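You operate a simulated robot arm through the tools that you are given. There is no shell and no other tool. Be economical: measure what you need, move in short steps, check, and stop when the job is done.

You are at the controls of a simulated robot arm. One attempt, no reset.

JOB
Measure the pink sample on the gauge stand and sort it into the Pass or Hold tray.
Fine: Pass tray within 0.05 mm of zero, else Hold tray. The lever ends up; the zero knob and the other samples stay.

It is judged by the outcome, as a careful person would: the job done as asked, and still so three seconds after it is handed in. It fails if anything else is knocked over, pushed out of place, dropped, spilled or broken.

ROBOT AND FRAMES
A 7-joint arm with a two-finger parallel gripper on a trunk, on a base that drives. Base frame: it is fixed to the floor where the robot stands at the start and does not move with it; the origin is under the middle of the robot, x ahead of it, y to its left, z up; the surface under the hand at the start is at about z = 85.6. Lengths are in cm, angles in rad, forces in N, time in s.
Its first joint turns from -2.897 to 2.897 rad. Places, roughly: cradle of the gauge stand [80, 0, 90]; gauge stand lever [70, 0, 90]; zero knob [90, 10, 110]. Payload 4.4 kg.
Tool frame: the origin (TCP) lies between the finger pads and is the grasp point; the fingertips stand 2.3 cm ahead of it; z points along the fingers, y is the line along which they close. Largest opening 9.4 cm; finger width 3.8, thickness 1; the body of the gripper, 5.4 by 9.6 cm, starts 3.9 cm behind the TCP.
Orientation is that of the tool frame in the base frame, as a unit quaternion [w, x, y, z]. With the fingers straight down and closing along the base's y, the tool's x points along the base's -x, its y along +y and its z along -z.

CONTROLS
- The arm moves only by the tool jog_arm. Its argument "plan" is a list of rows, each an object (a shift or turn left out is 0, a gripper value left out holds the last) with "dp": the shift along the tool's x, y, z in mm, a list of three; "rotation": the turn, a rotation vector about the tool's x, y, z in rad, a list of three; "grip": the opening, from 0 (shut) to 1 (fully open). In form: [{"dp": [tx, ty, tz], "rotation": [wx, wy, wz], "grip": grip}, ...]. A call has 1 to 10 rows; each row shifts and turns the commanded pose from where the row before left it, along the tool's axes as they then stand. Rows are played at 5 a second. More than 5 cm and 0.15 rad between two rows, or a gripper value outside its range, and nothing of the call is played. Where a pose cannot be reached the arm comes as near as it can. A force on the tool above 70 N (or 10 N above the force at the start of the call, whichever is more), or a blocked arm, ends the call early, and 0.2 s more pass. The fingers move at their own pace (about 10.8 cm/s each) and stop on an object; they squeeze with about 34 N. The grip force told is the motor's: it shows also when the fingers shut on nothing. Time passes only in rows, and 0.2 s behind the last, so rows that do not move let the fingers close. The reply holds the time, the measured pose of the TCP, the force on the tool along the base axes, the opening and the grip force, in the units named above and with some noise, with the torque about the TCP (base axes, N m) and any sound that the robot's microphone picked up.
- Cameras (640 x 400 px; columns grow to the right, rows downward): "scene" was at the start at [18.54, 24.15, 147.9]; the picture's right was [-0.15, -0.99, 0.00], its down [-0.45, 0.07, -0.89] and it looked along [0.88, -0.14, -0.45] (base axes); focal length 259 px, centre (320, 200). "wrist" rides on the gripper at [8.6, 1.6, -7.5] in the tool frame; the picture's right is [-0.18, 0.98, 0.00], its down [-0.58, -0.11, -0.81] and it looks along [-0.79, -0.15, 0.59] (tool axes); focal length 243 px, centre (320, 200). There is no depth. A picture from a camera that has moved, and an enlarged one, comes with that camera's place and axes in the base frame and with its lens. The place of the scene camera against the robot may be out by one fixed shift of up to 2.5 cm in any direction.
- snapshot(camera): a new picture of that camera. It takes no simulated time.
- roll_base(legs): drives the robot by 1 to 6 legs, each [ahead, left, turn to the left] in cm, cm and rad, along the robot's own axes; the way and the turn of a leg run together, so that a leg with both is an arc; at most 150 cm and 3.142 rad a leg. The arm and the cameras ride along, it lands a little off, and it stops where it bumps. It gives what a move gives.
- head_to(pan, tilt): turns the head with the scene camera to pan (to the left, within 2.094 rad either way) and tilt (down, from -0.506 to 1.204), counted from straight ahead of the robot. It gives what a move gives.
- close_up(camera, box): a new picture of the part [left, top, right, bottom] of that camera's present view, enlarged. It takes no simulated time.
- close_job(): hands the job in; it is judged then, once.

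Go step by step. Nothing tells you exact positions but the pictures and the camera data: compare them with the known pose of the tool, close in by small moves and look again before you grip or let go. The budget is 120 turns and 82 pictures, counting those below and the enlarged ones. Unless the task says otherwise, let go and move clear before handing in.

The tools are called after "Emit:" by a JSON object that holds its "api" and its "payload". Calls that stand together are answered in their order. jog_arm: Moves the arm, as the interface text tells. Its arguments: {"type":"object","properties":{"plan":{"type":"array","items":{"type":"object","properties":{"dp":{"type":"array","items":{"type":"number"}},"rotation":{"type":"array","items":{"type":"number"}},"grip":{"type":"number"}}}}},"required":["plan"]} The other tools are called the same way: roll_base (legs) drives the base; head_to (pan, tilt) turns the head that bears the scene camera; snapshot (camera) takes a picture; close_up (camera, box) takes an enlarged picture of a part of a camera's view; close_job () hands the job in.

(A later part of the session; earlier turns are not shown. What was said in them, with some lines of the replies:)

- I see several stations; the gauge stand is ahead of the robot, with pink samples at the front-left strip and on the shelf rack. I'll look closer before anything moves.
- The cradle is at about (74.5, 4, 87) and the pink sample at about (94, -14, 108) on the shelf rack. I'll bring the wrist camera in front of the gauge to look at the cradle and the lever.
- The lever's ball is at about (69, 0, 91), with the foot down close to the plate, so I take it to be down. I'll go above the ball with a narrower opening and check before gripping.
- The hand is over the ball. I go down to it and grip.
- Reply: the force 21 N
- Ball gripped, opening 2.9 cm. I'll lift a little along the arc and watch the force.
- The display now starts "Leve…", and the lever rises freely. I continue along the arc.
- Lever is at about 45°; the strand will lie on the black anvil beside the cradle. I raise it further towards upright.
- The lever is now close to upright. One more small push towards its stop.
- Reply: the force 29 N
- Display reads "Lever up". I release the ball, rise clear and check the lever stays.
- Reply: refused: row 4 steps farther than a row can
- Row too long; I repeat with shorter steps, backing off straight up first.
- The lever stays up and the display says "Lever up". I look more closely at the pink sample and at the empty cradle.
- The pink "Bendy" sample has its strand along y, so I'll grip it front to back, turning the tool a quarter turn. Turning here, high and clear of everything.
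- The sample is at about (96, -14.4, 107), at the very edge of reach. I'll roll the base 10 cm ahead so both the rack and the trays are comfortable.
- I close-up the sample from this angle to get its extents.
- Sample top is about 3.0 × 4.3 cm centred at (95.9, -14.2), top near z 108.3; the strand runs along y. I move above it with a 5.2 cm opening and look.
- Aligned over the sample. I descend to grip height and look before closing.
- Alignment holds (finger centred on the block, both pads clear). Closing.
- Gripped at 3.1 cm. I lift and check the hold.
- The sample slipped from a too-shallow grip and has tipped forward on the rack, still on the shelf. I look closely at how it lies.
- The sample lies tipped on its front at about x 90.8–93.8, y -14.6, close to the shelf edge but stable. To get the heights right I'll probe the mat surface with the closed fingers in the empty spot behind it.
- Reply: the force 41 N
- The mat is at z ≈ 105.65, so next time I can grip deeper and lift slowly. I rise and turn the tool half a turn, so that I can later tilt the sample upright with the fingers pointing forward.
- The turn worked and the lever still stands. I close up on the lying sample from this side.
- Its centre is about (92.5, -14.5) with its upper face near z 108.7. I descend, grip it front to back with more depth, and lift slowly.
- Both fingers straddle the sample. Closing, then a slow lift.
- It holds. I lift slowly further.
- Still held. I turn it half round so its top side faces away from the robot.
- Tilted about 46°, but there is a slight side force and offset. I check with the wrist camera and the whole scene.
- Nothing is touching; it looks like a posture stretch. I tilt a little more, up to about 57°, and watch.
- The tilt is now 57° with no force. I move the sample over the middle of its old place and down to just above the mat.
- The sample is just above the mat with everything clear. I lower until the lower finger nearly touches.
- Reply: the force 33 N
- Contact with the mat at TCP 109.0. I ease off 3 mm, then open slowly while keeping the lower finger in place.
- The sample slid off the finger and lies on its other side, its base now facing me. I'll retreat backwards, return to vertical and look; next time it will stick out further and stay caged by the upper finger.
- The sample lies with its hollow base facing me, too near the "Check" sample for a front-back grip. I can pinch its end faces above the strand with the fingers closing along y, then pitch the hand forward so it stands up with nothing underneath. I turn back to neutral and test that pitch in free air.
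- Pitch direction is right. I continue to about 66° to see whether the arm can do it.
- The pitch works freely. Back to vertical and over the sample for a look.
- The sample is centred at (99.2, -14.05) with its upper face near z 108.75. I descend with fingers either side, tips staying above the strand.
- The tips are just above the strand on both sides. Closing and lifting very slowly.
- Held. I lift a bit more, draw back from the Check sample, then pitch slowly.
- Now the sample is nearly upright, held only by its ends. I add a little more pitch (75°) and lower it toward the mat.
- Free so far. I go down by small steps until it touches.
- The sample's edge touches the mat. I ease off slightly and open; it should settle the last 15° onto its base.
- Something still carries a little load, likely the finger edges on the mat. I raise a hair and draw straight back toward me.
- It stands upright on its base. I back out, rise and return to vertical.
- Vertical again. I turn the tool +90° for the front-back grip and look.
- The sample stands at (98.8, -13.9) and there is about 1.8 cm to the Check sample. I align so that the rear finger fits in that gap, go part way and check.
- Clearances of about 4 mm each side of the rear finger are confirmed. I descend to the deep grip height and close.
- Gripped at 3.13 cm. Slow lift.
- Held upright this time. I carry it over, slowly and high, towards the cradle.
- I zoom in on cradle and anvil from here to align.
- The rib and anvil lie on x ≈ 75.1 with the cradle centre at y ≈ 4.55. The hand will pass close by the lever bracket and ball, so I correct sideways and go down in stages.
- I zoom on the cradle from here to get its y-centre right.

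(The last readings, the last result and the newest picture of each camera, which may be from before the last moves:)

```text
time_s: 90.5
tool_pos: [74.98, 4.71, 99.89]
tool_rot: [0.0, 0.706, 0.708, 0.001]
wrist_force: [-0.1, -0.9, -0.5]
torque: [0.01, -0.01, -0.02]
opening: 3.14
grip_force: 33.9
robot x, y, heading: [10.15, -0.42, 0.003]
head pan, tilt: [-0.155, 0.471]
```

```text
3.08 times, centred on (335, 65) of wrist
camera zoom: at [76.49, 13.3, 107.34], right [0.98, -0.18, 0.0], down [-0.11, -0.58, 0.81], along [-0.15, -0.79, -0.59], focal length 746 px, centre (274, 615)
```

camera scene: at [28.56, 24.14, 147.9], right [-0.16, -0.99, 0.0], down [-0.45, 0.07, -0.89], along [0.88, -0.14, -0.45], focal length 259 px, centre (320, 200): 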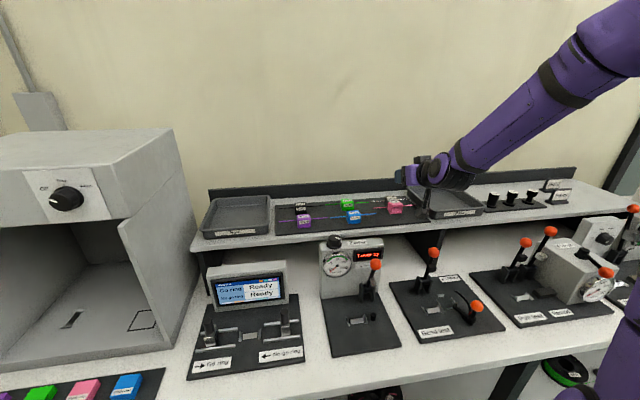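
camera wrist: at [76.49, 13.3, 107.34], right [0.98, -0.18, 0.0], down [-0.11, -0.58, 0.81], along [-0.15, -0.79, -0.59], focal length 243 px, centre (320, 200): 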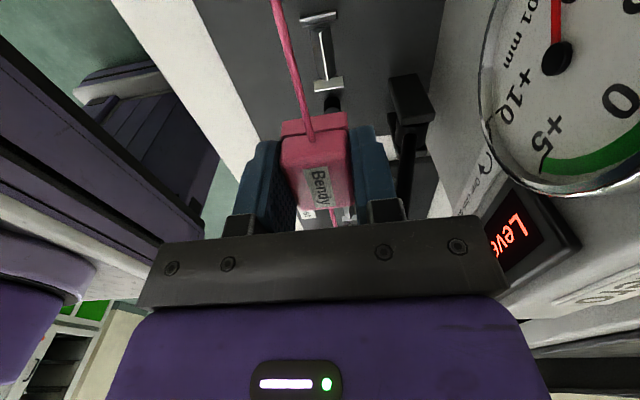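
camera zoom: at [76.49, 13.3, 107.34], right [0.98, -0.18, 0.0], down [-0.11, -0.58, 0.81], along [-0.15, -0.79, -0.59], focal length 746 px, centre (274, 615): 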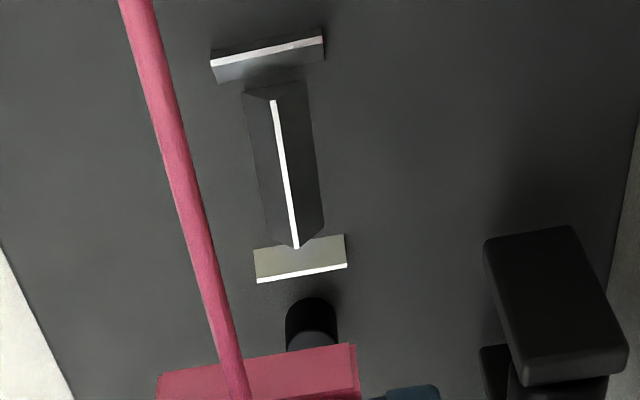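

Refined: cradle centre about 2–2.5 mm further in both x and y. I correct and go down to just above the rib, then step.

Emit:
{"api": "jog_arm", "payload": {"plan": [{"dp": [2.2, 2.6, 0]}, {"dp": [0, 0, 20]}, {"dp": [0, 0, 25]}, {"dp": [0, 0, 20]}, {"dp": [0, 0, 10]}, {"dp": [0, 0, 0]}]}}

Emit:
{"api": "snapshot", "payload": {"camera": "wrist"}}

```text
time_s: 91.1
tool_pos: [75.12, 4.91, 99.81]
tool_rot: [0.003, 0.707, 0.707, 0.005]
wrist_force: [-21.4, -2.2, 60.3]
torque: [-2.77, -1.88, -1.07]
opening: 3.12
grip_force: 34.1
robot x, y, heading: [9.99, -0.34, -0.0]
head pan, tilt: [-0.155, 0.471]
stopped in row 2: the force on the tool passed its limit at 113 N (the readings are from after the stop); the commanded pose is now the measured one
```

```text
8 pictures are left
camera wrist: at [76.67, 13.55, 107.27], right [0.98, -0.19, 0.01], down [-0.12, -0.58, 0.8], along [-0.14, -0.79, -0.6], focal length 243 px, centre (320, 200)
```

wrist: 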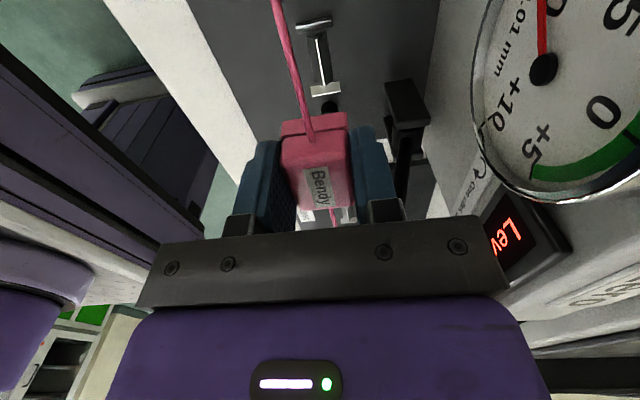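

The far side of the hand (a box opposite the camera) came down on the lever's ball. I lift off at once; I'll use the opposite turn, where only the slim camera boom is on that side.

Emit:
{"api": "jog_arm", "payload": {"plan": [{"dp": [0, 0, -5]}, {"dp": [0, 0, -10]}, {"dp": [0, 0, -20]}, {"dp": [0, 0, -30]}, {"dp": [0, 0, -35]}, {"dp": [0, 0, -35]}, {"dp": [0, 0, -20]}, {"dp": [0, 0, 0]}]}}

Emit:
{"api": "close_up", "payload": {"camera": "scene", "box": [290, 190, 430, 330]}}

```text
time_s: 92.9
tool_pos: [75.14, 4.94, 114.86]
tool_rot: [0.002, 0.707, 0.707, 0.003]
wrist_force: [0.0, 0.0, -0.8]
torque: [-0.03, 0.0, -0.01]
opening: 3.11
grip_force: 34.3
robot x, y, heading: [9.99, -0.2, 0.001]
head pan, tilt: [-0.155, 0.471]
```

```text
2.86 times, centred on (360, 260) of scene
camera zoom: at [28.57, 24.14, 147.89], right [-0.16, -0.99, 0.0], down [-0.45, 0.07, -0.89], along [0.88, -0.14, -0.45], focal length 741 px, centre (206, 29)
```

zoom: 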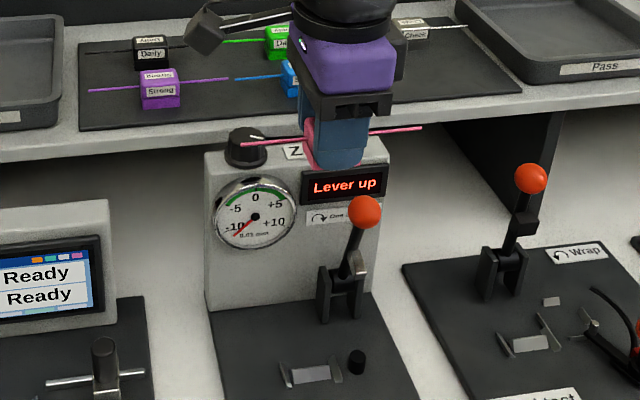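

Lever, knob and sample are all fine ("Lever up"). I rise a bit and turn the tool by -180° with the sample.

Emit:
{"api": "jog_arm", "payload": {"plan": [{"dp": [0, -10, -15], "rotation": [0, 0, -0.0416]}, {"dp": [0, -10, -10], "rotation": [0, 0, -0.1]}, {"rotation": [0, 0, -0.15]}, {"rotation": [0, 0, -0.15]}, {"rotation": [0, 0, -0.15]}, {"rotation": [0, 0, -0.15]}, {"rotation": [0, 0, -0.15]}, {"rotation": [0, 0, -0.15]}, {"rotation": [0, 0, -0.15]}, {"rotation": [0, 0, -0.15]}]}}

Emit:
{"api": "jog_arm", "payload": {"plan": [{"rotation": [0, 0, -0.15]}, {"rotation": [0, 0, -0.15]}, {"rotation": [0, 0, -0.15]}, {"rotation": [0, 0, -0.15]}, {"rotation": [0, 0, -0.15]}, {"rotation": [0, 0, -0.15]}, {"rotation": [0, 0, -0.15]}, {"rotation": [0, 0, -0.15]}, {"rotation": [0, 0, -0.15]}, {"rotation": [0, 0, -0.15]}]}}

Emit:
{"api": "jog_arm", "payload": {"plan": [{"rotation": [0, 0, -0.15]}, {"rotation": [0, 0, -0.15]}, {"rotation": [0, 0, -0.05]}, {"dp": [0, 0, 0]}]}}

```text
time_s: 95.1
tool_pos: [73.28, 4.76, 117.3]
tool_rot: [0.003, 0.114, 0.993, 0.002]
wrist_force: [0.1, -0.8, -1.0]
torque: [-0.02, -0.01, -0.01]
opening: 3.12
grip_force: 34.3
robot x, y, heading: [9.92, -0.33, -0.003]
head pan, tilt: [-0.155, 0.471]
```

```text
time_s: 97.3
tool_pos: [73.14, 4.85, 117.38]
tool_rot: [0.004, -0.594, 0.804, 0.0]
wrist_force: [0.8, -0.4, 0.8]
torque: [-0.03, 0.02, -0.03]
opening: 3.11
grip_force: 33.4
robot x, y, heading: [10.06, 0.08, 0.002]
head pan, tilt: [-0.155, 0.471]
```

```text
time_s: 98.3
tool_pos: [73.21, 4.8, 117.4]
tool_rot: [-0.005, 0.725, -0.689, 0.001]
wrist_force: [0.2, -0.5, 0.0]
torque: [0.0, -0.03, 0.01]
opening: 3.13
grip_force: 34.5
robot x, y, heading: [9.75, 0.33, -0.002]
head pan, tilt: [-0.155, 0.471]
```

Slight over-turn; I correct it, centre over the cradle and descend part way for an alignment look.

Emit:
{"api": "jog_arm", "payload": {"plan": [{"rotation": [0, 0, 0.05]}, {"dp": [-1, -10, 0]}, {"dp": [0, -10, 0]}, {"dp": [0, 0, 30]}, {"dp": [0, 0, 40]}, {"dp": [0, 0, 40]}, {"dp": [0, 0, 30]}, {"dp": [0, 0, 15]}, {"dp": [0, 0, 0]}]}}

Emit:
{"api": "snapshot", "payload": {"camera": "wrist"}}

```text
time_s: 100.3
tool_pos: [75.39, 5.02, 101.92]
tool_rot: [0.004, -0.706, 0.708, -0.002]
wrist_force: [-1.2, 0.7, -0.2]
torque: [0.03, -0.01, 0.01]
opening: 3.1
grip_force: 34.3
robot x, y, heading: [10.1, 0.07, -0.004]
head pan, tilt: [-0.155, 0.471]
```

```text
6 pictures are left
camera wrist: at [73.65, -3.65, 109.36], right [-0.98, 0.19, -0.01], down [0.11, 0.58, 0.81], along [0.15, 0.79, -0.59], focal length 243 px, centre (320, 200)
```

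wrist: 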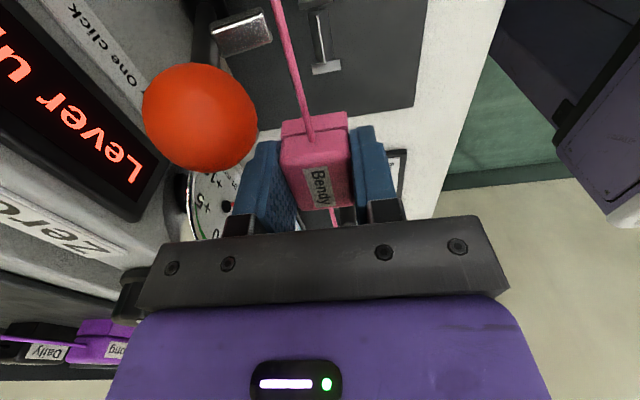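

Averaging both viewing directions puts the cradle centre at about (75.15, 4.57). I shift by that and descend in careful steps.

Emit:
{"api": "jog_arm", "payload": {"plan": [{"dp": [3.7, 1, 0]}, {"dp": [0, 0, 15]}, {"dp": [0, 0, 15]}, {"dp": [0, 0, 15]}, {"dp": [0, 0, 15]}, {"dp": [0, 0, 15]}, {"dp": [0, 0, 10]}, {"dp": [0, 0, 0]}]}}

```text
time_s: 102.1
tool_pos: [75.42, 4.69, 93.36]
tool_rot: [0.004, -0.706, 0.708, -0.002]
wrist_force: [-0.1, -0.9, -0.3]
torque: [0.03, 0.0, -0.03]
opening: 3.15
grip_force: 33.8
robot x, y, heading: [10.18, -0.41, -0.001]
head pan, tilt: [-0.155, 0.471]
```

Clear so far. A small correction for the slight tool tilt, then on down.

Emit:
{"api": "jog_arm", "payload": {"plan": [{"dp": [1, 1.3, 0]}, {"dp": [0, 0, 8]}, {"dp": [0, 0, 7]}, {"dp": [0, 0, 4]}, {"dp": [0, 0, 0]}]}}

```text
time_s: 103.3
tool_pos: [75.16, 4.57, 91.51]
tool_rot: [0.004, -0.707, 0.708, -0.001]
wrist_force: [0.0, -0.2, -0.4]
torque: [0.0, -0.02, -0.03]
opening: 3.11
grip_force: 34.1
robot x, y, heading: [10.16, 0.07, 0.001]
head pan, tilt: [-0.155, 0.471]
```

Emit:
{"api": "jog_arm", "payload": {"plan": [{"dp": [0, 0, 3]}, {"dp": [0, 0, 3]}, {"dp": [0, 0, 3]}, {"dp": [0, 0, 0]}]}}

```text
time_s: 104.3
tool_pos: [75.22, 4.41, 90.47]
tool_rot: [0.003, -0.706, 0.708, -0.001]
wrist_force: [0.8, -0.4, -1.2]
torque: [-0.01, 0.01, 0.02]
opening: 3.12
grip_force: 33.6
robot x, y, heading: [9.55, -0.05, 0.0]
head pan, tilt: [-0.155, 0.471]
```

No contact yet, with the base already around rib height. I continue in 2 mm steps.

Emit:
{"api": "jog_arm", "payload": {"plan": [{"dp": [0, 0, 2]}, {"dp": [0, 0, 2]}, {"dp": [0, 0, 2]}, {"dp": [0, 0, 0]}]}}

```text
time_s: 105.3
tool_pos: [75.19, 4.64, 90.09]
tool_rot: [0.003, -0.706, 0.708, -0.001]
wrist_force: [0.3, -0.5, -0.3]
torque: [0.0, 0.01, -0.02]
opening: 3.13
grip_force: 34.2
robot x, y, heading: [10.09, -0.0, -0.002]
head pan, tilt: [-0.155, 0.471]
```

Emit:
{"api": "jog_arm", "payload": {"plan": [{"dp": [0, 0, 2]}, {"dp": [0, 0, 2]}, {"dp": [0, 0, 0]}]}}

```text
time_s: 106.1
tool_pos: [75.33, 4.66, 89.68]
tool_rot: [0.003, -0.706, 0.708, -0.001]
wrist_force: [-0.4, 0.4, -0.8]
torque: [0.01, -0.02, -0.04]
opening: 3.12
grip_force: 34.1
robot x, y, heading: [9.63, 0.09, -0.0]
head pan, tilt: [-0.155, 0.471]
```

Emit:
{"api": "jog_arm", "payload": {"plan": [{"dp": [0, 0, 2]}, {"dp": [0, 0, 2]}, {"dp": [0, 0, 0]}]}}

```text
time_s: 106.9
tool_pos: [75.18, 4.53, 89.17]
tool_rot: [0.004, -0.706, 0.708, -0.002]
wrist_force: [-0.4, -0.2, -0.4]
torque: [0.02, -0.03, 0.01]
opening: 3.13
grip_force: 33.0
robot x, y, heading: [10.04, -0.06, -0.004]
head pan, tilt: [-0.155, 0.471]
```

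Emit:
{"api": "jog_arm", "payload": {"plan": [{"dp": [0, 0, 1.5]}, {"dp": [0, 0, 1.5]}, {"dp": [0, 0, 0]}]}}

```text
time_s: 107.7
tool_pos: [75.14, 4.46, 89.0]
tool_rot: [0.005, -0.707, 0.708, -0.002]
wrist_force: [0.6, -1.4, 25.9]
torque: [-0.27, 0.13, 0.06]
opening: 3.15
grip_force: 33.6
robot x, y, heading: [9.99, 0.06, -0.005]
head pan, tilt: [-0.155, 0.471]
```

Seated: firm, centred contact at 89.0. I ease off, open, and look.

Emit:
{"api": "jog_arm", "payload": {"plan": [{"dp": [0, 0, -1]}, {"grip": 0.36}, {"grip": 0.4}, {"grip": 0.46}, {"dp": [0, 0, 0]}, {"dp": [0, 0, -8]}, {"dp": [0, 0, -15]}, {"dp": [0, 0, -20]}, {"dp": [0, 0, -20]}, {"dp": [0, 0, 0]}]}}

Emit:
{"api": "snapshot", "payload": {"camera": "wrist"}}

```text
time_s: 109.9
tool_pos: [74.99, 4.58, 95.41]
tool_rot: [0.003, -0.707, 0.707, -0.001]
wrist_force: [-0.1, 0.1, -0.3]
torque: [-0.02, 0.01, -0.01]
opening: 4.34
grip_force: 0.1
robot x, y, heading: [9.99, -0.28, -0.004]
head pan, tilt: [-0.155, 0.471]
```

```text
5 pictures are left
camera wrist: at [73.29, -4.13, 102.77], right [-0.98, 0.19, -0.01], down [0.11, 0.58, 0.81], along [0.15, 0.79, -0.59], focal length 243 px, centre (320, 200)
```

wrist: 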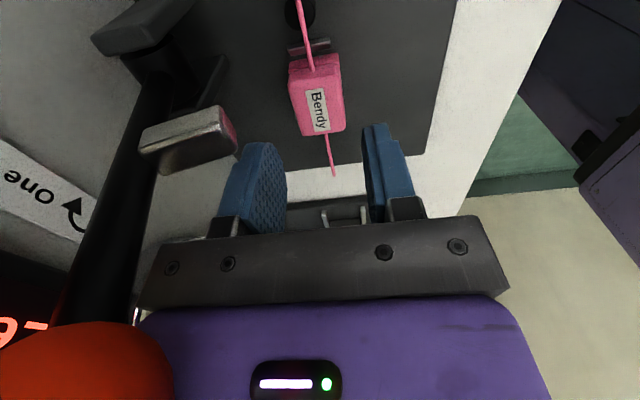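

The sample sits in the cradle with its strand over the anvil. I rise, return to neutral and go to the lever ball.

Emit:
{"api": "jog_arm", "payload": {"plan": [{"dp": [0, 0, -40]}, {"dp": [0, 0, -45]}, {"dp": [0, 0, -45]}, {"dp": [0, 30, -45]}, {"dp": [0, 30, -30], "rotation": [0, 0, 0.1]}, {"rotation": [0, 0, 0.15]}, {"rotation": [0, 0, 0.15]}, {"rotation": [0, 0, 0.15]}, {"rotation": [0, 0, 0.15]}, {"rotation": [0, 0, 0.15]}]}}

Emit:
{"api": "jog_arm", "payload": {"plan": [{"rotation": [0, 0, 0.15], "grip": 0.55}, {"rotation": [0, 0, 0.15]}, {"rotation": [0, 0, 0.15]}, {"rotation": [0, 0, 0.15]}, {"rotation": [0, 0, 0.121]}, {"dp": [0, 0, 0]}]}}

```text
refused: row 4 steps farther than a row can; nothing moved
```

```text
time_s: 110.7
tool_pos: [75.04, 5.47, 95.26]
tool_rot: [0.007, -0.55, 0.835, 0.001]
wrist_force: [-0.8, 17.6, -2.2]
torque: [-1.26, 0.11, 0.43]
opening: 5.17
grip_force: 0.1
robot x, y, heading: [10.16, -0.13, 0.006]
head pan, tilt: [-0.155, 0.471]
stopped in row 4: the force on the tool passed its limit at 77 N (the readings are from after the stop); the commanded pose is now the measured one
```

My mistake: the rise was refused and the turn ran too low, brushing the lever sideways. I turn back the same way and then rise.

Emit:
{"api": "jog_arm", "payload": {"plan": [{"rotation": [0, 0, -0.12]}, {"rotation": [0, 0, -0.15]}, {"rotation": [0, 0, -0.14]}, {"dp": [0, 0, 0]}]}}

```text
time_s: 111.7
tool_pos: [75.04, 5.16, 95.29]
tool_rot: [0.006, -0.707, 0.707, 0.001]
wrist_force: [-0.5, -0.5, -0.1]
torque: [0.0, -0.01, 0.01]
opening: 5.16
grip_force: 0.1
robot x, y, heading: [9.83, -0.24, 0.001]
head pan, tilt: [-0.155, 0.471]
```

Free of contact. Now straight up.

Emit:
{"api": "jog_arm", "payload": {"plan": [{"dp": [0, 0, -20]}, {"dp": [0, 0, -40]}, {"dp": [0, 0, -40]}, {"dp": [0, 0, -40]}, {"dp": [0, 0, -40]}, {"dp": [0, 0, -40]}, {"dp": [0, 40, 0]}, {"dp": [0, 40, 0]}, {"dp": [0, 0, 0]}]}}

```text
time_s: 113.7
tool_pos: [66.91, 5.15, 117.06]
tool_rot: [-0.006, 0.707, -0.707, -0.001]
wrist_force: [1.3, 0.1, -0.8]
torque: [-0.01, 0.03, 0.0]
opening: 5.17
grip_force: 0.0
robot x, y, heading: [10.17, -0.02, 0.001]
head pan, tilt: [-0.155, 0.471]
```

Emit:
{"api": "jog_arm", "payload": {"plan": [{"rotation": [0, 0, 0.15]}, {"rotation": [0, 0, 0.15]}, {"rotation": [0, 0, 0.15]}, {"rotation": [0, 0, 0.15]}, {"rotation": [0, 0, 0.15]}, {"rotation": [0, 0, 0.15]}, {"rotation": [0, 0, 0.15]}, {"rotation": [0, 0, 0.15]}, {"rotation": [0, 0, 0.15]}, {"rotation": [0, 0, 0.15]}]}}

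Emit:
{"api": "jog_arm", "payload": {"plan": [{"rotation": [0, 0, 0.0708]}, {"dp": [0, -26, 0]}, {"dp": [0, -26, 0]}, {"dp": [0, 0, 0]}]}}

Emit:
{"api": "snapshot", "payload": {"camera": "wrist"}}

```text
time_s: 115.9
tool_pos: [66.87, 5.08, 117.15]
tool_rot: [0.004, -0.033, 0.999, 0.003]
wrist_force: [0.2, 0.3, -0.6]
torque: [-0.02, -0.01, 0.04]
opening: 5.17
grip_force: 0.1
robot x, y, heading: [9.66, -0.05, -0.001]
head pan, tilt: [-0.155, 0.471]
```

```text
time_s: 116.9
tool_pos: [66.82, -0.21, 117.16]
tool_rot: [0.004, 0.0, 1.0, 0.004]
wrist_force: [0.5, -0.6, 0.7]
torque: [0.02, -0.01, -0.01]
opening: 5.17
grip_force: 0.0
robot x, y, heading: [9.94, 0.55, 0.005]
head pan, tilt: [-0.155, 0.471]
```

```text
4 pictures are left
camera wrist: at [58.08, 1.39, 124.58], right [0.18, 0.98, 0.01], down [0.57, -0.12, 0.81], along [0.8, -0.14, -0.59], focal length 243 px, centre (320, 200)
```

wrist: 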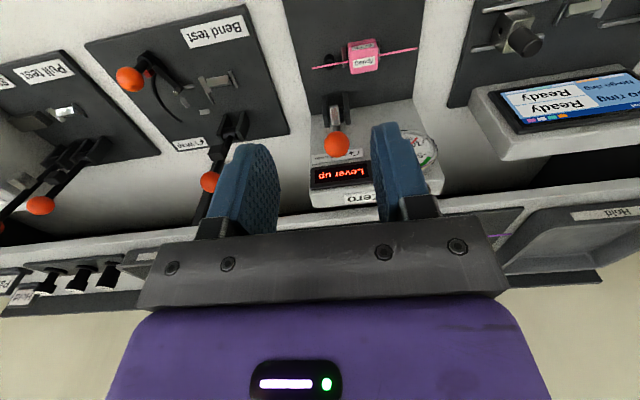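

Lever is up, the strand lies over the anvil. I move over the ball, descend around it and grip.

Emit:
{"api": "jog_arm", "payload": {"plan": [{"dp": [-35, 1, 0]}, {"dp": [-35, 1, 0]}, {"dp": [-33, 1, 0]}, {"dp": [0, 0, 45]}, {"dp": [0, 0, 45]}, {"dp": [0, 0, 44]}, {"dp": [0, 0, 0]}, {"grip": 0}, {"dp": [0, 0, 0]}, {"dp": [0, 0, 0]}]}}

```text
time_s: 119.1
tool_pos: [77.42, -0.03, 103.71]
tool_rot: [0.004, 0.001, 1.0, 0.005]
wrist_force: [5.3, -31.5, -10.1]
torque: [-0.27, -0.3, -0.09]
opening: 2.95
grip_force: 44.8
robot x, y, heading: [9.96, 0.16, 0.001]
head pan, tilt: [-0.155, 0.471]
```

Ball gripped. I bring the lever down along its arc, stopping short of the bottom.

Emit:
{"api": "jog_arm", "payload": {"plan": [{"dp": [9, -2, 3]}, {"dp": [9, 0, 4]}, {"dp": [17.5, 0, 10]}, {"dp": [15.5, 0, 13]}, {"dp": [13, 0, 15.5]}, {"dp": [10, 0, 17.5]}, {"dp": [7, 0, 19]}, {"dp": [3, 0, 14]}, {"dp": [0, 0, 0]}]}}

```text
time_s: 121.1
tool_pos: [68.81, -0.01, 94.08]
tool_rot: [0.003, 0.0, 1.0, 0.004]
wrist_force: [-1.5, -34.8, 4.1]
torque: [-0.08, -0.45, -0.22]
opening: 2.93
grip_force: 44.2
robot x, y, heading: [10.2, -0.05, -0.002]
head pan, tilt: [-0.155, 0.471]
```

Following nicely. The last 3 cm in small steps, watching for the stop.

Emit:
{"api": "jog_arm", "payload": {"plan": [{"dp": [0, 3, 8]}, {"dp": [0, 0, 8]}, {"dp": [0, 0, 7]}, {"dp": [-1, 0, 4]}, {"dp": [0, 0, 0]}]}}

```text
time_s: 122.3
tool_pos: [68.89, 0.04, 91.42]
tool_rot: [0.001, 0.003, 1.0, 0.002]
wrist_force: [-4.5, -15.0, 4.9]
torque: [0.3, -0.63, -0.02]
opening: 2.92
grip_force: 45.4
robot x, y, heading: [10.35, 0.32, -0.0]
head pan, tilt: [-0.155, 0.471]
stopped in row 5: the force on the tool passed its limit at 71 N (the readings are from after the stop); the commanded pose is now the measured one
```

The lever reached its stop. I release, rise and pull back, then read the dial.

Emit:
{"api": "jog_arm", "payload": {"plan": [{"grip": 0.4}, {"grip": 0.55}, {"dp": [0, 0, 0]}, {"dp": [0, 0, -30]}, {"dp": [0, 0, -45]}, {"dp": [0, -20, -45]}, {"dp": [0, -45, -20]}, {"dp": [0, -48, 0]}, {"dp": [0, -48, 0]}, {"dp": [0, 0, 0]}]}}

Emit:
{"api": "close_up", "payload": {"camera": "scene", "box": [310, 225, 410, 345]}}

```text
time_s: 124.5
tool_pos: [68.87, -16.0, 105.39]
tool_rot: [0.002, 0.002, 1.0, 0.002]
wrist_force: [-0.3, -0.4, 0.7]
torque: [-0.03, -0.01, -0.02]
opening: 5.15
grip_force: 0.0
robot x, y, heading: [9.96, 0.6, -0.003]
head pan, tilt: [-0.155, 0.471]
```

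```text
3.33 times, centred on (360, 285) of scene
camera zoom: at [28.53, 24.22, 147.89], right [-0.15, -0.99, 0.0], down [-0.45, 0.07, -0.89], along [0.88, -0.14, -0.45], focal length 864 px, centre (187, -83)
```

zoom: 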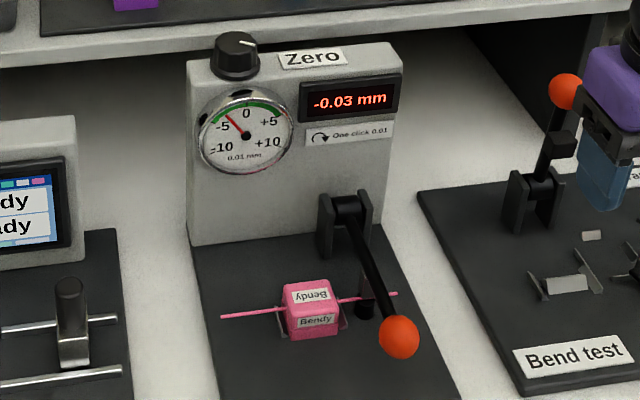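

The reading is -0.03 mm, within 0.05, so the sample goes to the Pass tray. I go back the same way, grip the ball and raise the lever.

Emit:
{"api": "jog_arm", "payload": {"plan": [{"dp": [0, 48, 0]}, {"dp": [0, 48, 0]}, {"dp": [0, 45, 20]}, {"dp": [0, 20, 45]}, {"dp": [0, 0, 45]}, {"dp": [0, 0, 28]}, {"dp": [0, 0, 0]}, {"grip": 0}, {"dp": [0, 0, 0]}, {"dp": [0, 0, 0]}]}}

```text
time_s: 126.7
tool_pos: [68.9, 0.09, 91.52]
tool_rot: [0.002, 0.003, 1.0, 0.004]
wrist_force: [2.2, -33.0, -4.7]
torque: [-0.05, 0.57, -0.07]
opening: 2.9
grip_force: 44.8
robot x, y, heading: [10.0, -0.13, 0.001]
head pan, tilt: [-0.155, 0.471]
```

Gripped. Raising along the arc again.

Emit:
{"api": "jog_arm", "payload": {"plan": [{"dp": [0, -1, -7]}, {"dp": [0, 0, -10]}, {"dp": [-2, 0, -14]}, {"dp": [-5, 0, -15]}, {"dp": [-7, 0, -15]}, {"dp": [-9, 0, -15]}, {"dp": [-11, 0, -14]}, {"dp": [-11, 0, -12]}, {"dp": [0, 0, 0]}]}}

Emit:
{"api": "jog_arm", "payload": {"plan": [{"dp": [-10, 0, -9]}, {"dp": [-10, 0, -7]}, {"dp": [-10, 0, -5]}, {"dp": [-10, 0, -3]}, {"dp": [-8, 0, -1]}, {"dp": [-6, 0, 0]}, {"dp": [0, 0, 0]}]}}

```text
time_s: 128.7
tool_pos: [73.38, 0.08, 101.88]
tool_rot: [0.003, 0.002, 1.0, 0.003]
wrist_force: [-3.9, -15.2, -10.0]
torque: [-0.12, 1.03, 0.07]
opening: 2.91
grip_force: 44.8
robot x, y, heading: [9.83, 0.05, 0.001]
head pan, tilt: [-0.155, 0.471]
```

```text
time_s: 130.3
tool_pos: [78.69, -0.03, 104.44]
tool_rot: [0.004, 0.002, 1.0, 0.003]
wrist_force: [-12.0, 1.8, 32.0]
torque: [0.05, 0.7, -0.03]
opening: 2.92
grip_force: 45.1
robot x, y, heading: [10.04, -0.08, 0.003]
head pan, tilt: [-0.155, 0.471]
```

The lever is back up. I release, rise clear, and shift the base 12 cm to the right while empty-handed so the Pass tray is in comfortable reach.

Emit:
{"api": "jog_arm", "payload": {"plan": [{"grip": 0.4}, {"grip": 0.5}, {"dp": [0, 0, 0]}, {"dp": [0, 0, -40]}, {"dp": [0, 0, -45]}, {"dp": [0, 0, -45]}, {"dp": [40, 0, 0]}, {"dp": [40, 0, 0]}, {"dp": [30, 0, 0]}, {"dp": [0, 0, 0]}]}}

Emit:
{"api": "roll_base", "payload": {"legs": [[0, -12, 0]]}}

```text
time_s: 132.5
tool_pos: [67.54, 0.1, 117.25]
tool_rot: [0.002, 0.002, 1.0, 0.002]
wrist_force: [-0.4, 0.5, 0.4]
torque: [0.0, 0.0, -0.01]
opening: 4.7
grip_force: 0.0
robot x, y, heading: [10.15, 0.12, -0.004]
head pan, tilt: [-0.155, 0.471]
```

```text
time_s: 133.7
tool_pos: [67.68, -11.92, 117.19]
tool_rot: [0.002, 0.001, 1.0, 0.003]
wrist_force: [0.3, 0.5, 0.2]
torque: [0.02, -0.01, 0.01]
opening: 4.7
grip_force: 0.1
robot x, y, heading: [10.26, -11.56, -0.0]
head pan, tilt: [-0.155, 0.471]
```

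Now the quarter turn (-90°) here, high and clear, then over the cradle.

Emit:
{"api": "jog_arm", "payload": {"plan": [{"rotation": [0, 0, -0.15]}, {"rotation": [0, 0, -0.15]}, {"rotation": [0, 0, -0.15]}, {"rotation": [0, 0, -0.15]}, {"rotation": [0, 0, -0.15]}, {"rotation": [0, 0, -0.15]}, {"rotation": [0, 0, -0.15]}, {"rotation": [0, 0, -0.15]}, {"rotation": [0, 0, -0.15]}, {"rotation": [0, 0, -0.15]}]}}

Emit:
{"api": "jog_arm", "payload": {"plan": [{"rotation": [0, 0, -0.0708]}, {"dp": [-40, 0, 0]}, {"dp": [-45, 0, 0]}, {"dp": [-45, 0, 0]}, {"dp": [-34, 0, 0]}, {"dp": [0, -38, 0]}, {"dp": [0, -37, 0]}, {"dp": [0, 0, 0]}, {"dp": [0, 0, 0]}]}}

```text
time_s: 135.9
tool_pos: [67.66, -11.91, 117.34]
tool_rot: [0.003, -0.68, 0.733, 0.001]
wrist_force: [0.2, -0.2, -0.4]
torque: [0.01, 0.01, -0.03]
opening: 4.68
grip_force: 0.0
robot x, y, heading: [10.19, -11.76, 0.002]
head pan, tilt: [-0.155, 0.471]
```

```text
time_s: 137.9
tool_pos: [75.14, 4.48, 117.39]
tool_rot: [0.003, -0.706, 0.708, 0.0]
wrist_force: [-0.1, 1.1, 0.1]
torque: [0.0, -0.01, -0.03]
opening: 4.7
grip_force: 0.1
robot x, y, heading: [10.01, -12.1, 0.001]
head pan, tilt: [-0.155, 0.471]
```

Positioned over the cradle. I descend part way and check alignment once.

Emit:
{"api": "jog_arm", "payload": {"plan": [{"dp": [0, 0, 40]}, {"dp": [0, 0, 45]}, {"dp": [0, 0, 45]}, {"dp": [0, 0, 40]}, {"dp": [0, 0, 20]}, {"dp": [0, 0, 0]}]}}

Emit:
{"api": "snapshot", "payload": {"camera": "wrist"}}

```text
time_s: 139.3
tool_pos: [75.36, 4.39, 98.37]
tool_rot: [0.003, -0.706, 0.708, 0.0]
wrist_force: [-0.5, -0.2, 0.0]
torque: [0.01, 0.0, 0.0]
opening: 4.71
grip_force: 0.1
robot x, y, heading: [10.08, -11.83, 0.001]
head pan, tilt: [-0.155, 0.471]
```

```text
2 pictures are left
camera wrist: at [73.65, -4.21, 105.86], right [-0.98, 0.19, 0.0], down [0.11, 0.58, 0.81], along [0.15, 0.79, -0.59], focal length 243 px, centre (320, 200)
```

wrist: 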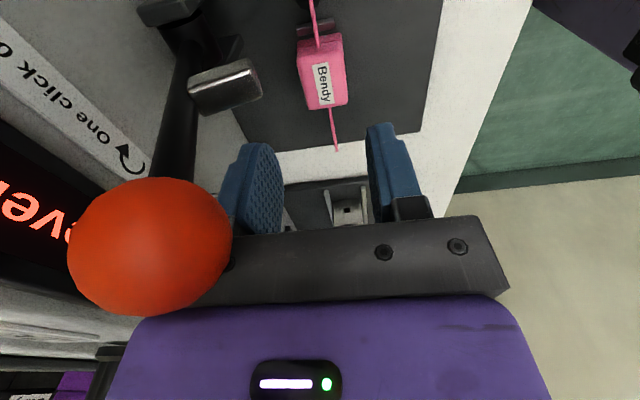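

Alignment matches my release pose within 2 mm; I correct that and descend to the earlier release height, then close.

Emit:
{"api": "jog_arm", "payload": {"plan": [{"dp": [0, 2, 20]}, {"dp": [0, 0, 25]}, {"dp": [0, 0, 25]}, {"dp": [0, 0, 15]}, {"dp": [0, 0, 5]}, {"dp": [0, 0, 0]}]}}

```text
time_s: 140.7
tool_pos: [75.2, 4.52, 89.36]
tool_rot: [0.003, -0.705, 0.709, 0.0]
wrist_force: [-0.4, -0.4, 0.7]
torque: [0.03, 0.01, -0.05]
opening: 4.72
grip_force: 0.1
robot x, y, heading: [10.13, -11.74, 0.003]
head pan, tilt: [-0.155, 0.471]
```

Emit:
{"api": "jog_arm", "payload": {"plan": [{"dp": [0, 0, 2]}, {"grip": 0.4}, {"grip": 0.3}, {"grip": 0}, {"dp": [0, 0, 0]}, {"dp": [0, 0, 0]}, {"dp": [0, 0, -2]}, {"dp": [0, 0, -3]}, {"dp": [0, 0, -5]}, {"dp": [0, 0, 0]}]}}

```text
time_s: 142.9
tool_pos: [75.16, 4.58, 90.18]
tool_rot: [0.003, -0.705, 0.709, 0.0]
wrist_force: [0.4, 0.2, -0.9]
torque: [0.02, -0.01, 0.01]
opening: 3.11
grip_force: 34.2
robot x, y, heading: [9.87, -11.9, -0.002]
head pan, tilt: [-0.155, 0.471]
```

Held at 3.11 cm. Slow straight lift.

Emit:
{"api": "jog_arm", "payload": {"plan": [{"dp": [0, 0, -6]}, {"dp": [0, 0, -10]}, {"dp": [0, 0, -16]}, {"dp": [0, 0, -22]}, {"dp": [0, 0, -28]}, {"dp": [0, 0, -32]}, {"dp": [0, 0, -34]}, {"dp": [0, 0, -34]}, {"dp": [0, 0, -30]}, {"dp": [0, 0, -16]}]}}

Emit:
{"api": "jog_arm", "payload": {"plan": [{"dp": [0, 0, -20]}, {"dp": [0, 0, -30]}, {"dp": [0, 0, -20]}, {"dp": [0, 0, -8]}, {"dp": [0, 0, 0]}]}}

```text
time_s: 145.1
tool_pos: [75.02, 4.43, 113.07]
tool_rot: [0.002, -0.705, 0.709, 0.001]
wrist_force: [1.2, -0.4, -0.3]
torque: [-0.01, 0.02, -0.02]
opening: 3.12
grip_force: 33.7
robot x, y, heading: [10.11, -11.54, 0.004]
head pan, tilt: [-0.155, 0.471]
```

```text
time_s: 146.3
tool_pos: [75.02, 4.29, 120.9]
tool_rot: [0.003, -0.705, 0.709, 0.0]
wrist_force: [-0.1, 0.3, -0.9]
torque: [0.01, 0.0, 0.03]
opening: 3.13
grip_force: 33.9
robot x, y, heading: [10.31, -11.98, 0.006]
head pan, tilt: [-0.155, 0.471]
```

Carrying it to the right at height, then over the Pass tray.

Emit:
{"api": "jog_arm", "payload": {"plan": [{"dp": [10, 0, 0]}, {"dp": [25, 0, 0]}, {"dp": [40, 0, 0]}, {"dp": [45, 0, 0]}, {"dp": [48, 0, 0]}, {"dp": [48, 0, 0]}, {"dp": [48, 0, 0]}, {"dp": [45, 0, 0]}, {"dp": [35, 0, 0]}, {"dp": [18, 0, 0]}]}}

Emit:
{"api": "jog_arm", "payload": {"plan": [{"dp": [0, -10, 0]}, {"dp": [0, -25, 0]}, {"dp": [0, -40, 0]}, {"dp": [0, -45, 0]}, {"dp": [0, -45, 0]}, {"dp": [0, -40, 0]}, {"dp": [0, -30, 0]}, {"dp": [0, -15, 0]}, {"dp": [0, -5, 0]}, {"dp": [0, 0, 0]}]}}

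Emit:
{"api": "jog_arm", "payload": {"plan": [{"rotation": [0, 0, 0.1]}, {"rotation": [0, 0, 0.14]}, {"rotation": [0, 0, 0.15]}, {"rotation": [0, 0, 0.15]}, {"rotation": [0, 0, 0.14]}, {"rotation": [0, 0, 0.105]}, {"dp": [0, 0, 0]}]}}

Emit:
{"api": "snapshot", "payload": {"camera": "wrist"}}

```text
time_s: 148.5
tool_pos: [74.89, -31.87, 120.74]
tool_rot: [0.003, -0.705, 0.709, 0.0]
wrist_force: [-0.1, -0.3, 0.5]
torque: [-0.04, 0.0, -0.01]
opening: 3.1
grip_force: 33.6
robot x, y, heading: [10.09, -11.88, -0.001]
head pan, tilt: [-0.155, 0.471]
```

```text
time_s: 150.7
tool_pos: [100.48, -31.78, 120.71]
tool_rot: [0.003, -0.705, 0.709, 0.002]
wrist_force: [0.1, 0.2, -1.0]
torque: [0.04, 0.0, -0.02]
opening: 3.14
grip_force: 34.1
robot x, y, heading: [10.37, -11.71, -0.001]
head pan, tilt: [-0.155, 0.471]
```

```text
time_s: 152.3
tool_pos: [100.41, -31.85, 120.8]
tool_rot: [0.003, -0.38, 0.925, 0.002]
wrist_force: [0.4, -1.1, -0.3]
torque: [-0.02, 0.03, -0.01]
opening: 3.15
grip_force: 34.1
robot x, y, heading: [10.11, -11.82, 0.003]
head pan, tilt: [-0.155, 0.471]
```

```text
1 pictures are left
camera wrist: at [93.01, -36.91, 128.2], right [-0.56, 0.83, 0.0], down [0.49, 0.33, 0.81], along [0.67, 0.45, -0.59], focal length 243 px, centre (320, 200)
```

wrist: 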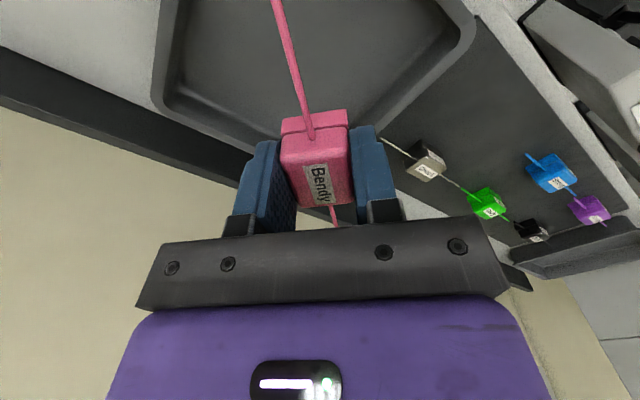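

The tray is directly below, spanning about x 92–111, y -24 to -42; set diagonally, the sample and strand fit well inside. I lower it.

Emit:
{"api": "jog_arm", "payload": {"plan": [{"dp": [0, 0, 10]}, {"dp": [0, 0, 20]}, {"dp": [0, 0, 25]}, {"dp": [0, 0, 25]}, {"dp": [0, 0, 15]}, {"dp": [0, 0, 8]}, {"dp": [0, 0, 0]}]}}

```text
time_s: 153.9
tool_pos: [100.32, -31.87, 110.47]
tool_rot: [0.003, -0.381, 0.925, 0.001]
wrist_force: [-0.1, 1.1, -1.2]
torque: [0.01, 0.01, -0.01]
opening: 3.12
grip_force: 34.3
robot x, y, heading: [9.89, -12.04, 0.002]
head pan, tilt: [-0.155, 0.471]
```

Emit:
{"api": "jog_arm", "payload": {"plan": [{"dp": [0, 0, 3]}, {"dp": [0, 0, 3]}, {"dp": [0, 0, 2]}, {"dp": [0, 0, 2]}, {"dp": [0, 0, 0]}]}}

```text
time_s: 155.1
tool_pos: [100.37, -31.82, 109.43]
tool_rot: [0.003, -0.381, 0.925, 0.002]
wrist_force: [0.4, -0.1, -0.3]
torque: [0.03, 0.01, -0.02]
opening: 3.13
grip_force: 33.5
robot x, y, heading: [9.85, -12.09, -0.001]
head pan, tilt: [-0.155, 0.471]
```

Emit:
{"api": "jog_arm", "payload": {"plan": [{"dp": [0, 0, 1.5]}, {"dp": [0, 0, 1.5]}, {"dp": [0, 0, 1.5]}, {"dp": [0, 0, 0]}]}}

```text
time_s: 156.1
tool_pos: [100.36, -31.84, 108.98]
tool_rot: [0.004, -0.381, 0.925, 0.001]
wrist_force: [-0.3, -0.7, -0.4]
torque: [0.03, 0.01, 0.02]
opening: 3.13
grip_force: 34.0
robot x, y, heading: [10.14, -12.05, -0.002]
head pan, tilt: [-0.155, 0.471]
```

Emit:
{"api": "jog_arm", "payload": {"plan": [{"dp": [0, 0, 1.5]}, {"dp": [0, 0, 1.5]}, {"dp": [0, 0, 0]}]}}

```text
time_s: 156.9
tool_pos: [100.39, -31.91, 108.87]
tool_rot: [0.003, -0.381, 0.924, 0.002]
wrist_force: [-0.2, 0.1, -0.3]
torque: [-0.01, 0.0, -0.05]
opening: 3.12
grip_force: 33.8
robot x, y, heading: [10.17, -11.93, -0.001]
head pan, tilt: [-0.155, 0.471]
```

Emit:
{"api": "jog_arm", "payload": {"plan": [{"dp": [0, 0, 1.5]}, {"dp": [0, 0, 1.5]}, {"dp": [0, 0, 0]}]}}

```text
time_s: 157.7
tool_pos: [100.41, -31.98, 108.65]
tool_rot: [0.003, -0.381, 0.925, 0.0]
wrist_force: [1.2, -0.7, 14.4]
torque: [-0.05, 0.05, 0.02]
opening: 3.13
grip_force: 33.8
robot x, y, heading: [9.99, -11.93, -0.002]
head pan, tilt: [-0.155, 0.471]
```

It rests on the tray floor (14 N). I ease off, open and rise straight up, then back off.

Emit:
{"api": "jog_arm", "payload": {"plan": [{"dp": [0, 0, -1]}, {"grip": 0.36}, {"grip": 0.42}, {"grip": 0.48}, {"dp": [0, 0, 0]}, {"dp": [0, 0, -10]}, {"dp": [0, 0, -30]}, {"dp": [0, 0, -45]}, {"dp": [0, 0, -45]}, {"dp": [0, 0, 0]}]}}

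Emit:
{"api": "jog_arm", "payload": {"plan": [{"dp": [30, 30, 0]}, {"dp": [30, 30, 0]}, {"dp": [30, 30, 0]}, {"dp": [30, 30, 0]}, {"dp": [0, 0, 0]}]}}

Emit:
{"api": "snapshot", "payload": {"camera": "scene"}}

```text
time_s: 159.9
tool_pos: [100.23, -31.73, 121.49]
tool_rot: [0.003, -0.381, 0.924, 0.001]
wrist_force: [-0.4, 0.1, 1.1]
torque: [0.01, 0.01, -0.02]
opening: 4.49
grip_force: 0.1
robot x, y, heading: [10.27, -12.11, 0.001]
head pan, tilt: [-0.155, 0.471]
```

```text
time_s: 161.1
tool_pos: [83.22, -31.74, 121.57]
tool_rot: [0.003, -0.382, 0.924, 0.001]
wrist_force: [0.6, 0.4, 0.1]
torque: [0.04, -0.01, 0.0]
opening: 4.53
grip_force: 0.0
robot x, y, heading: [10.17, -11.57, 0.004]
head pan, tilt: [-0.155, 0.471]
```

```text
0 pictures are left
camera scene: at [28.56, 12.29, 147.89], right [-0.15, -0.99, 0.0], down [-0.45, 0.07, -0.89], along [0.88, -0.14, -0.45], focal length 259 px, centre (320, 200)
```

scene: 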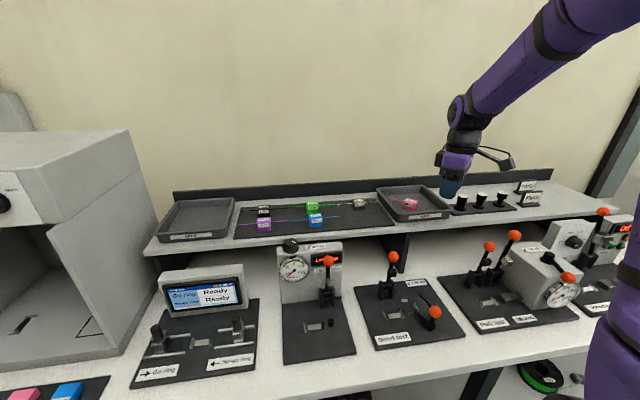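

The pink sample stands in the Pass tray, the gauge lever is up, and the knob and the other samples are where they were. The hand is clear, so I hand the job in.

Emit:
{"api": "close_job", "payload": {}}

```text
The job is handed in.
```

I measured the pink sample at -0.03 mm and placed it in the Pass tray. The lever is up, and the zero knob and the other samples were not moved.

The sample slipped during the first pick-up. It tipped over on the rack and took a second try to stand upright. The hand also bumped the lever twice while working near it, but the lever stayed up and the display still read "Lever up".
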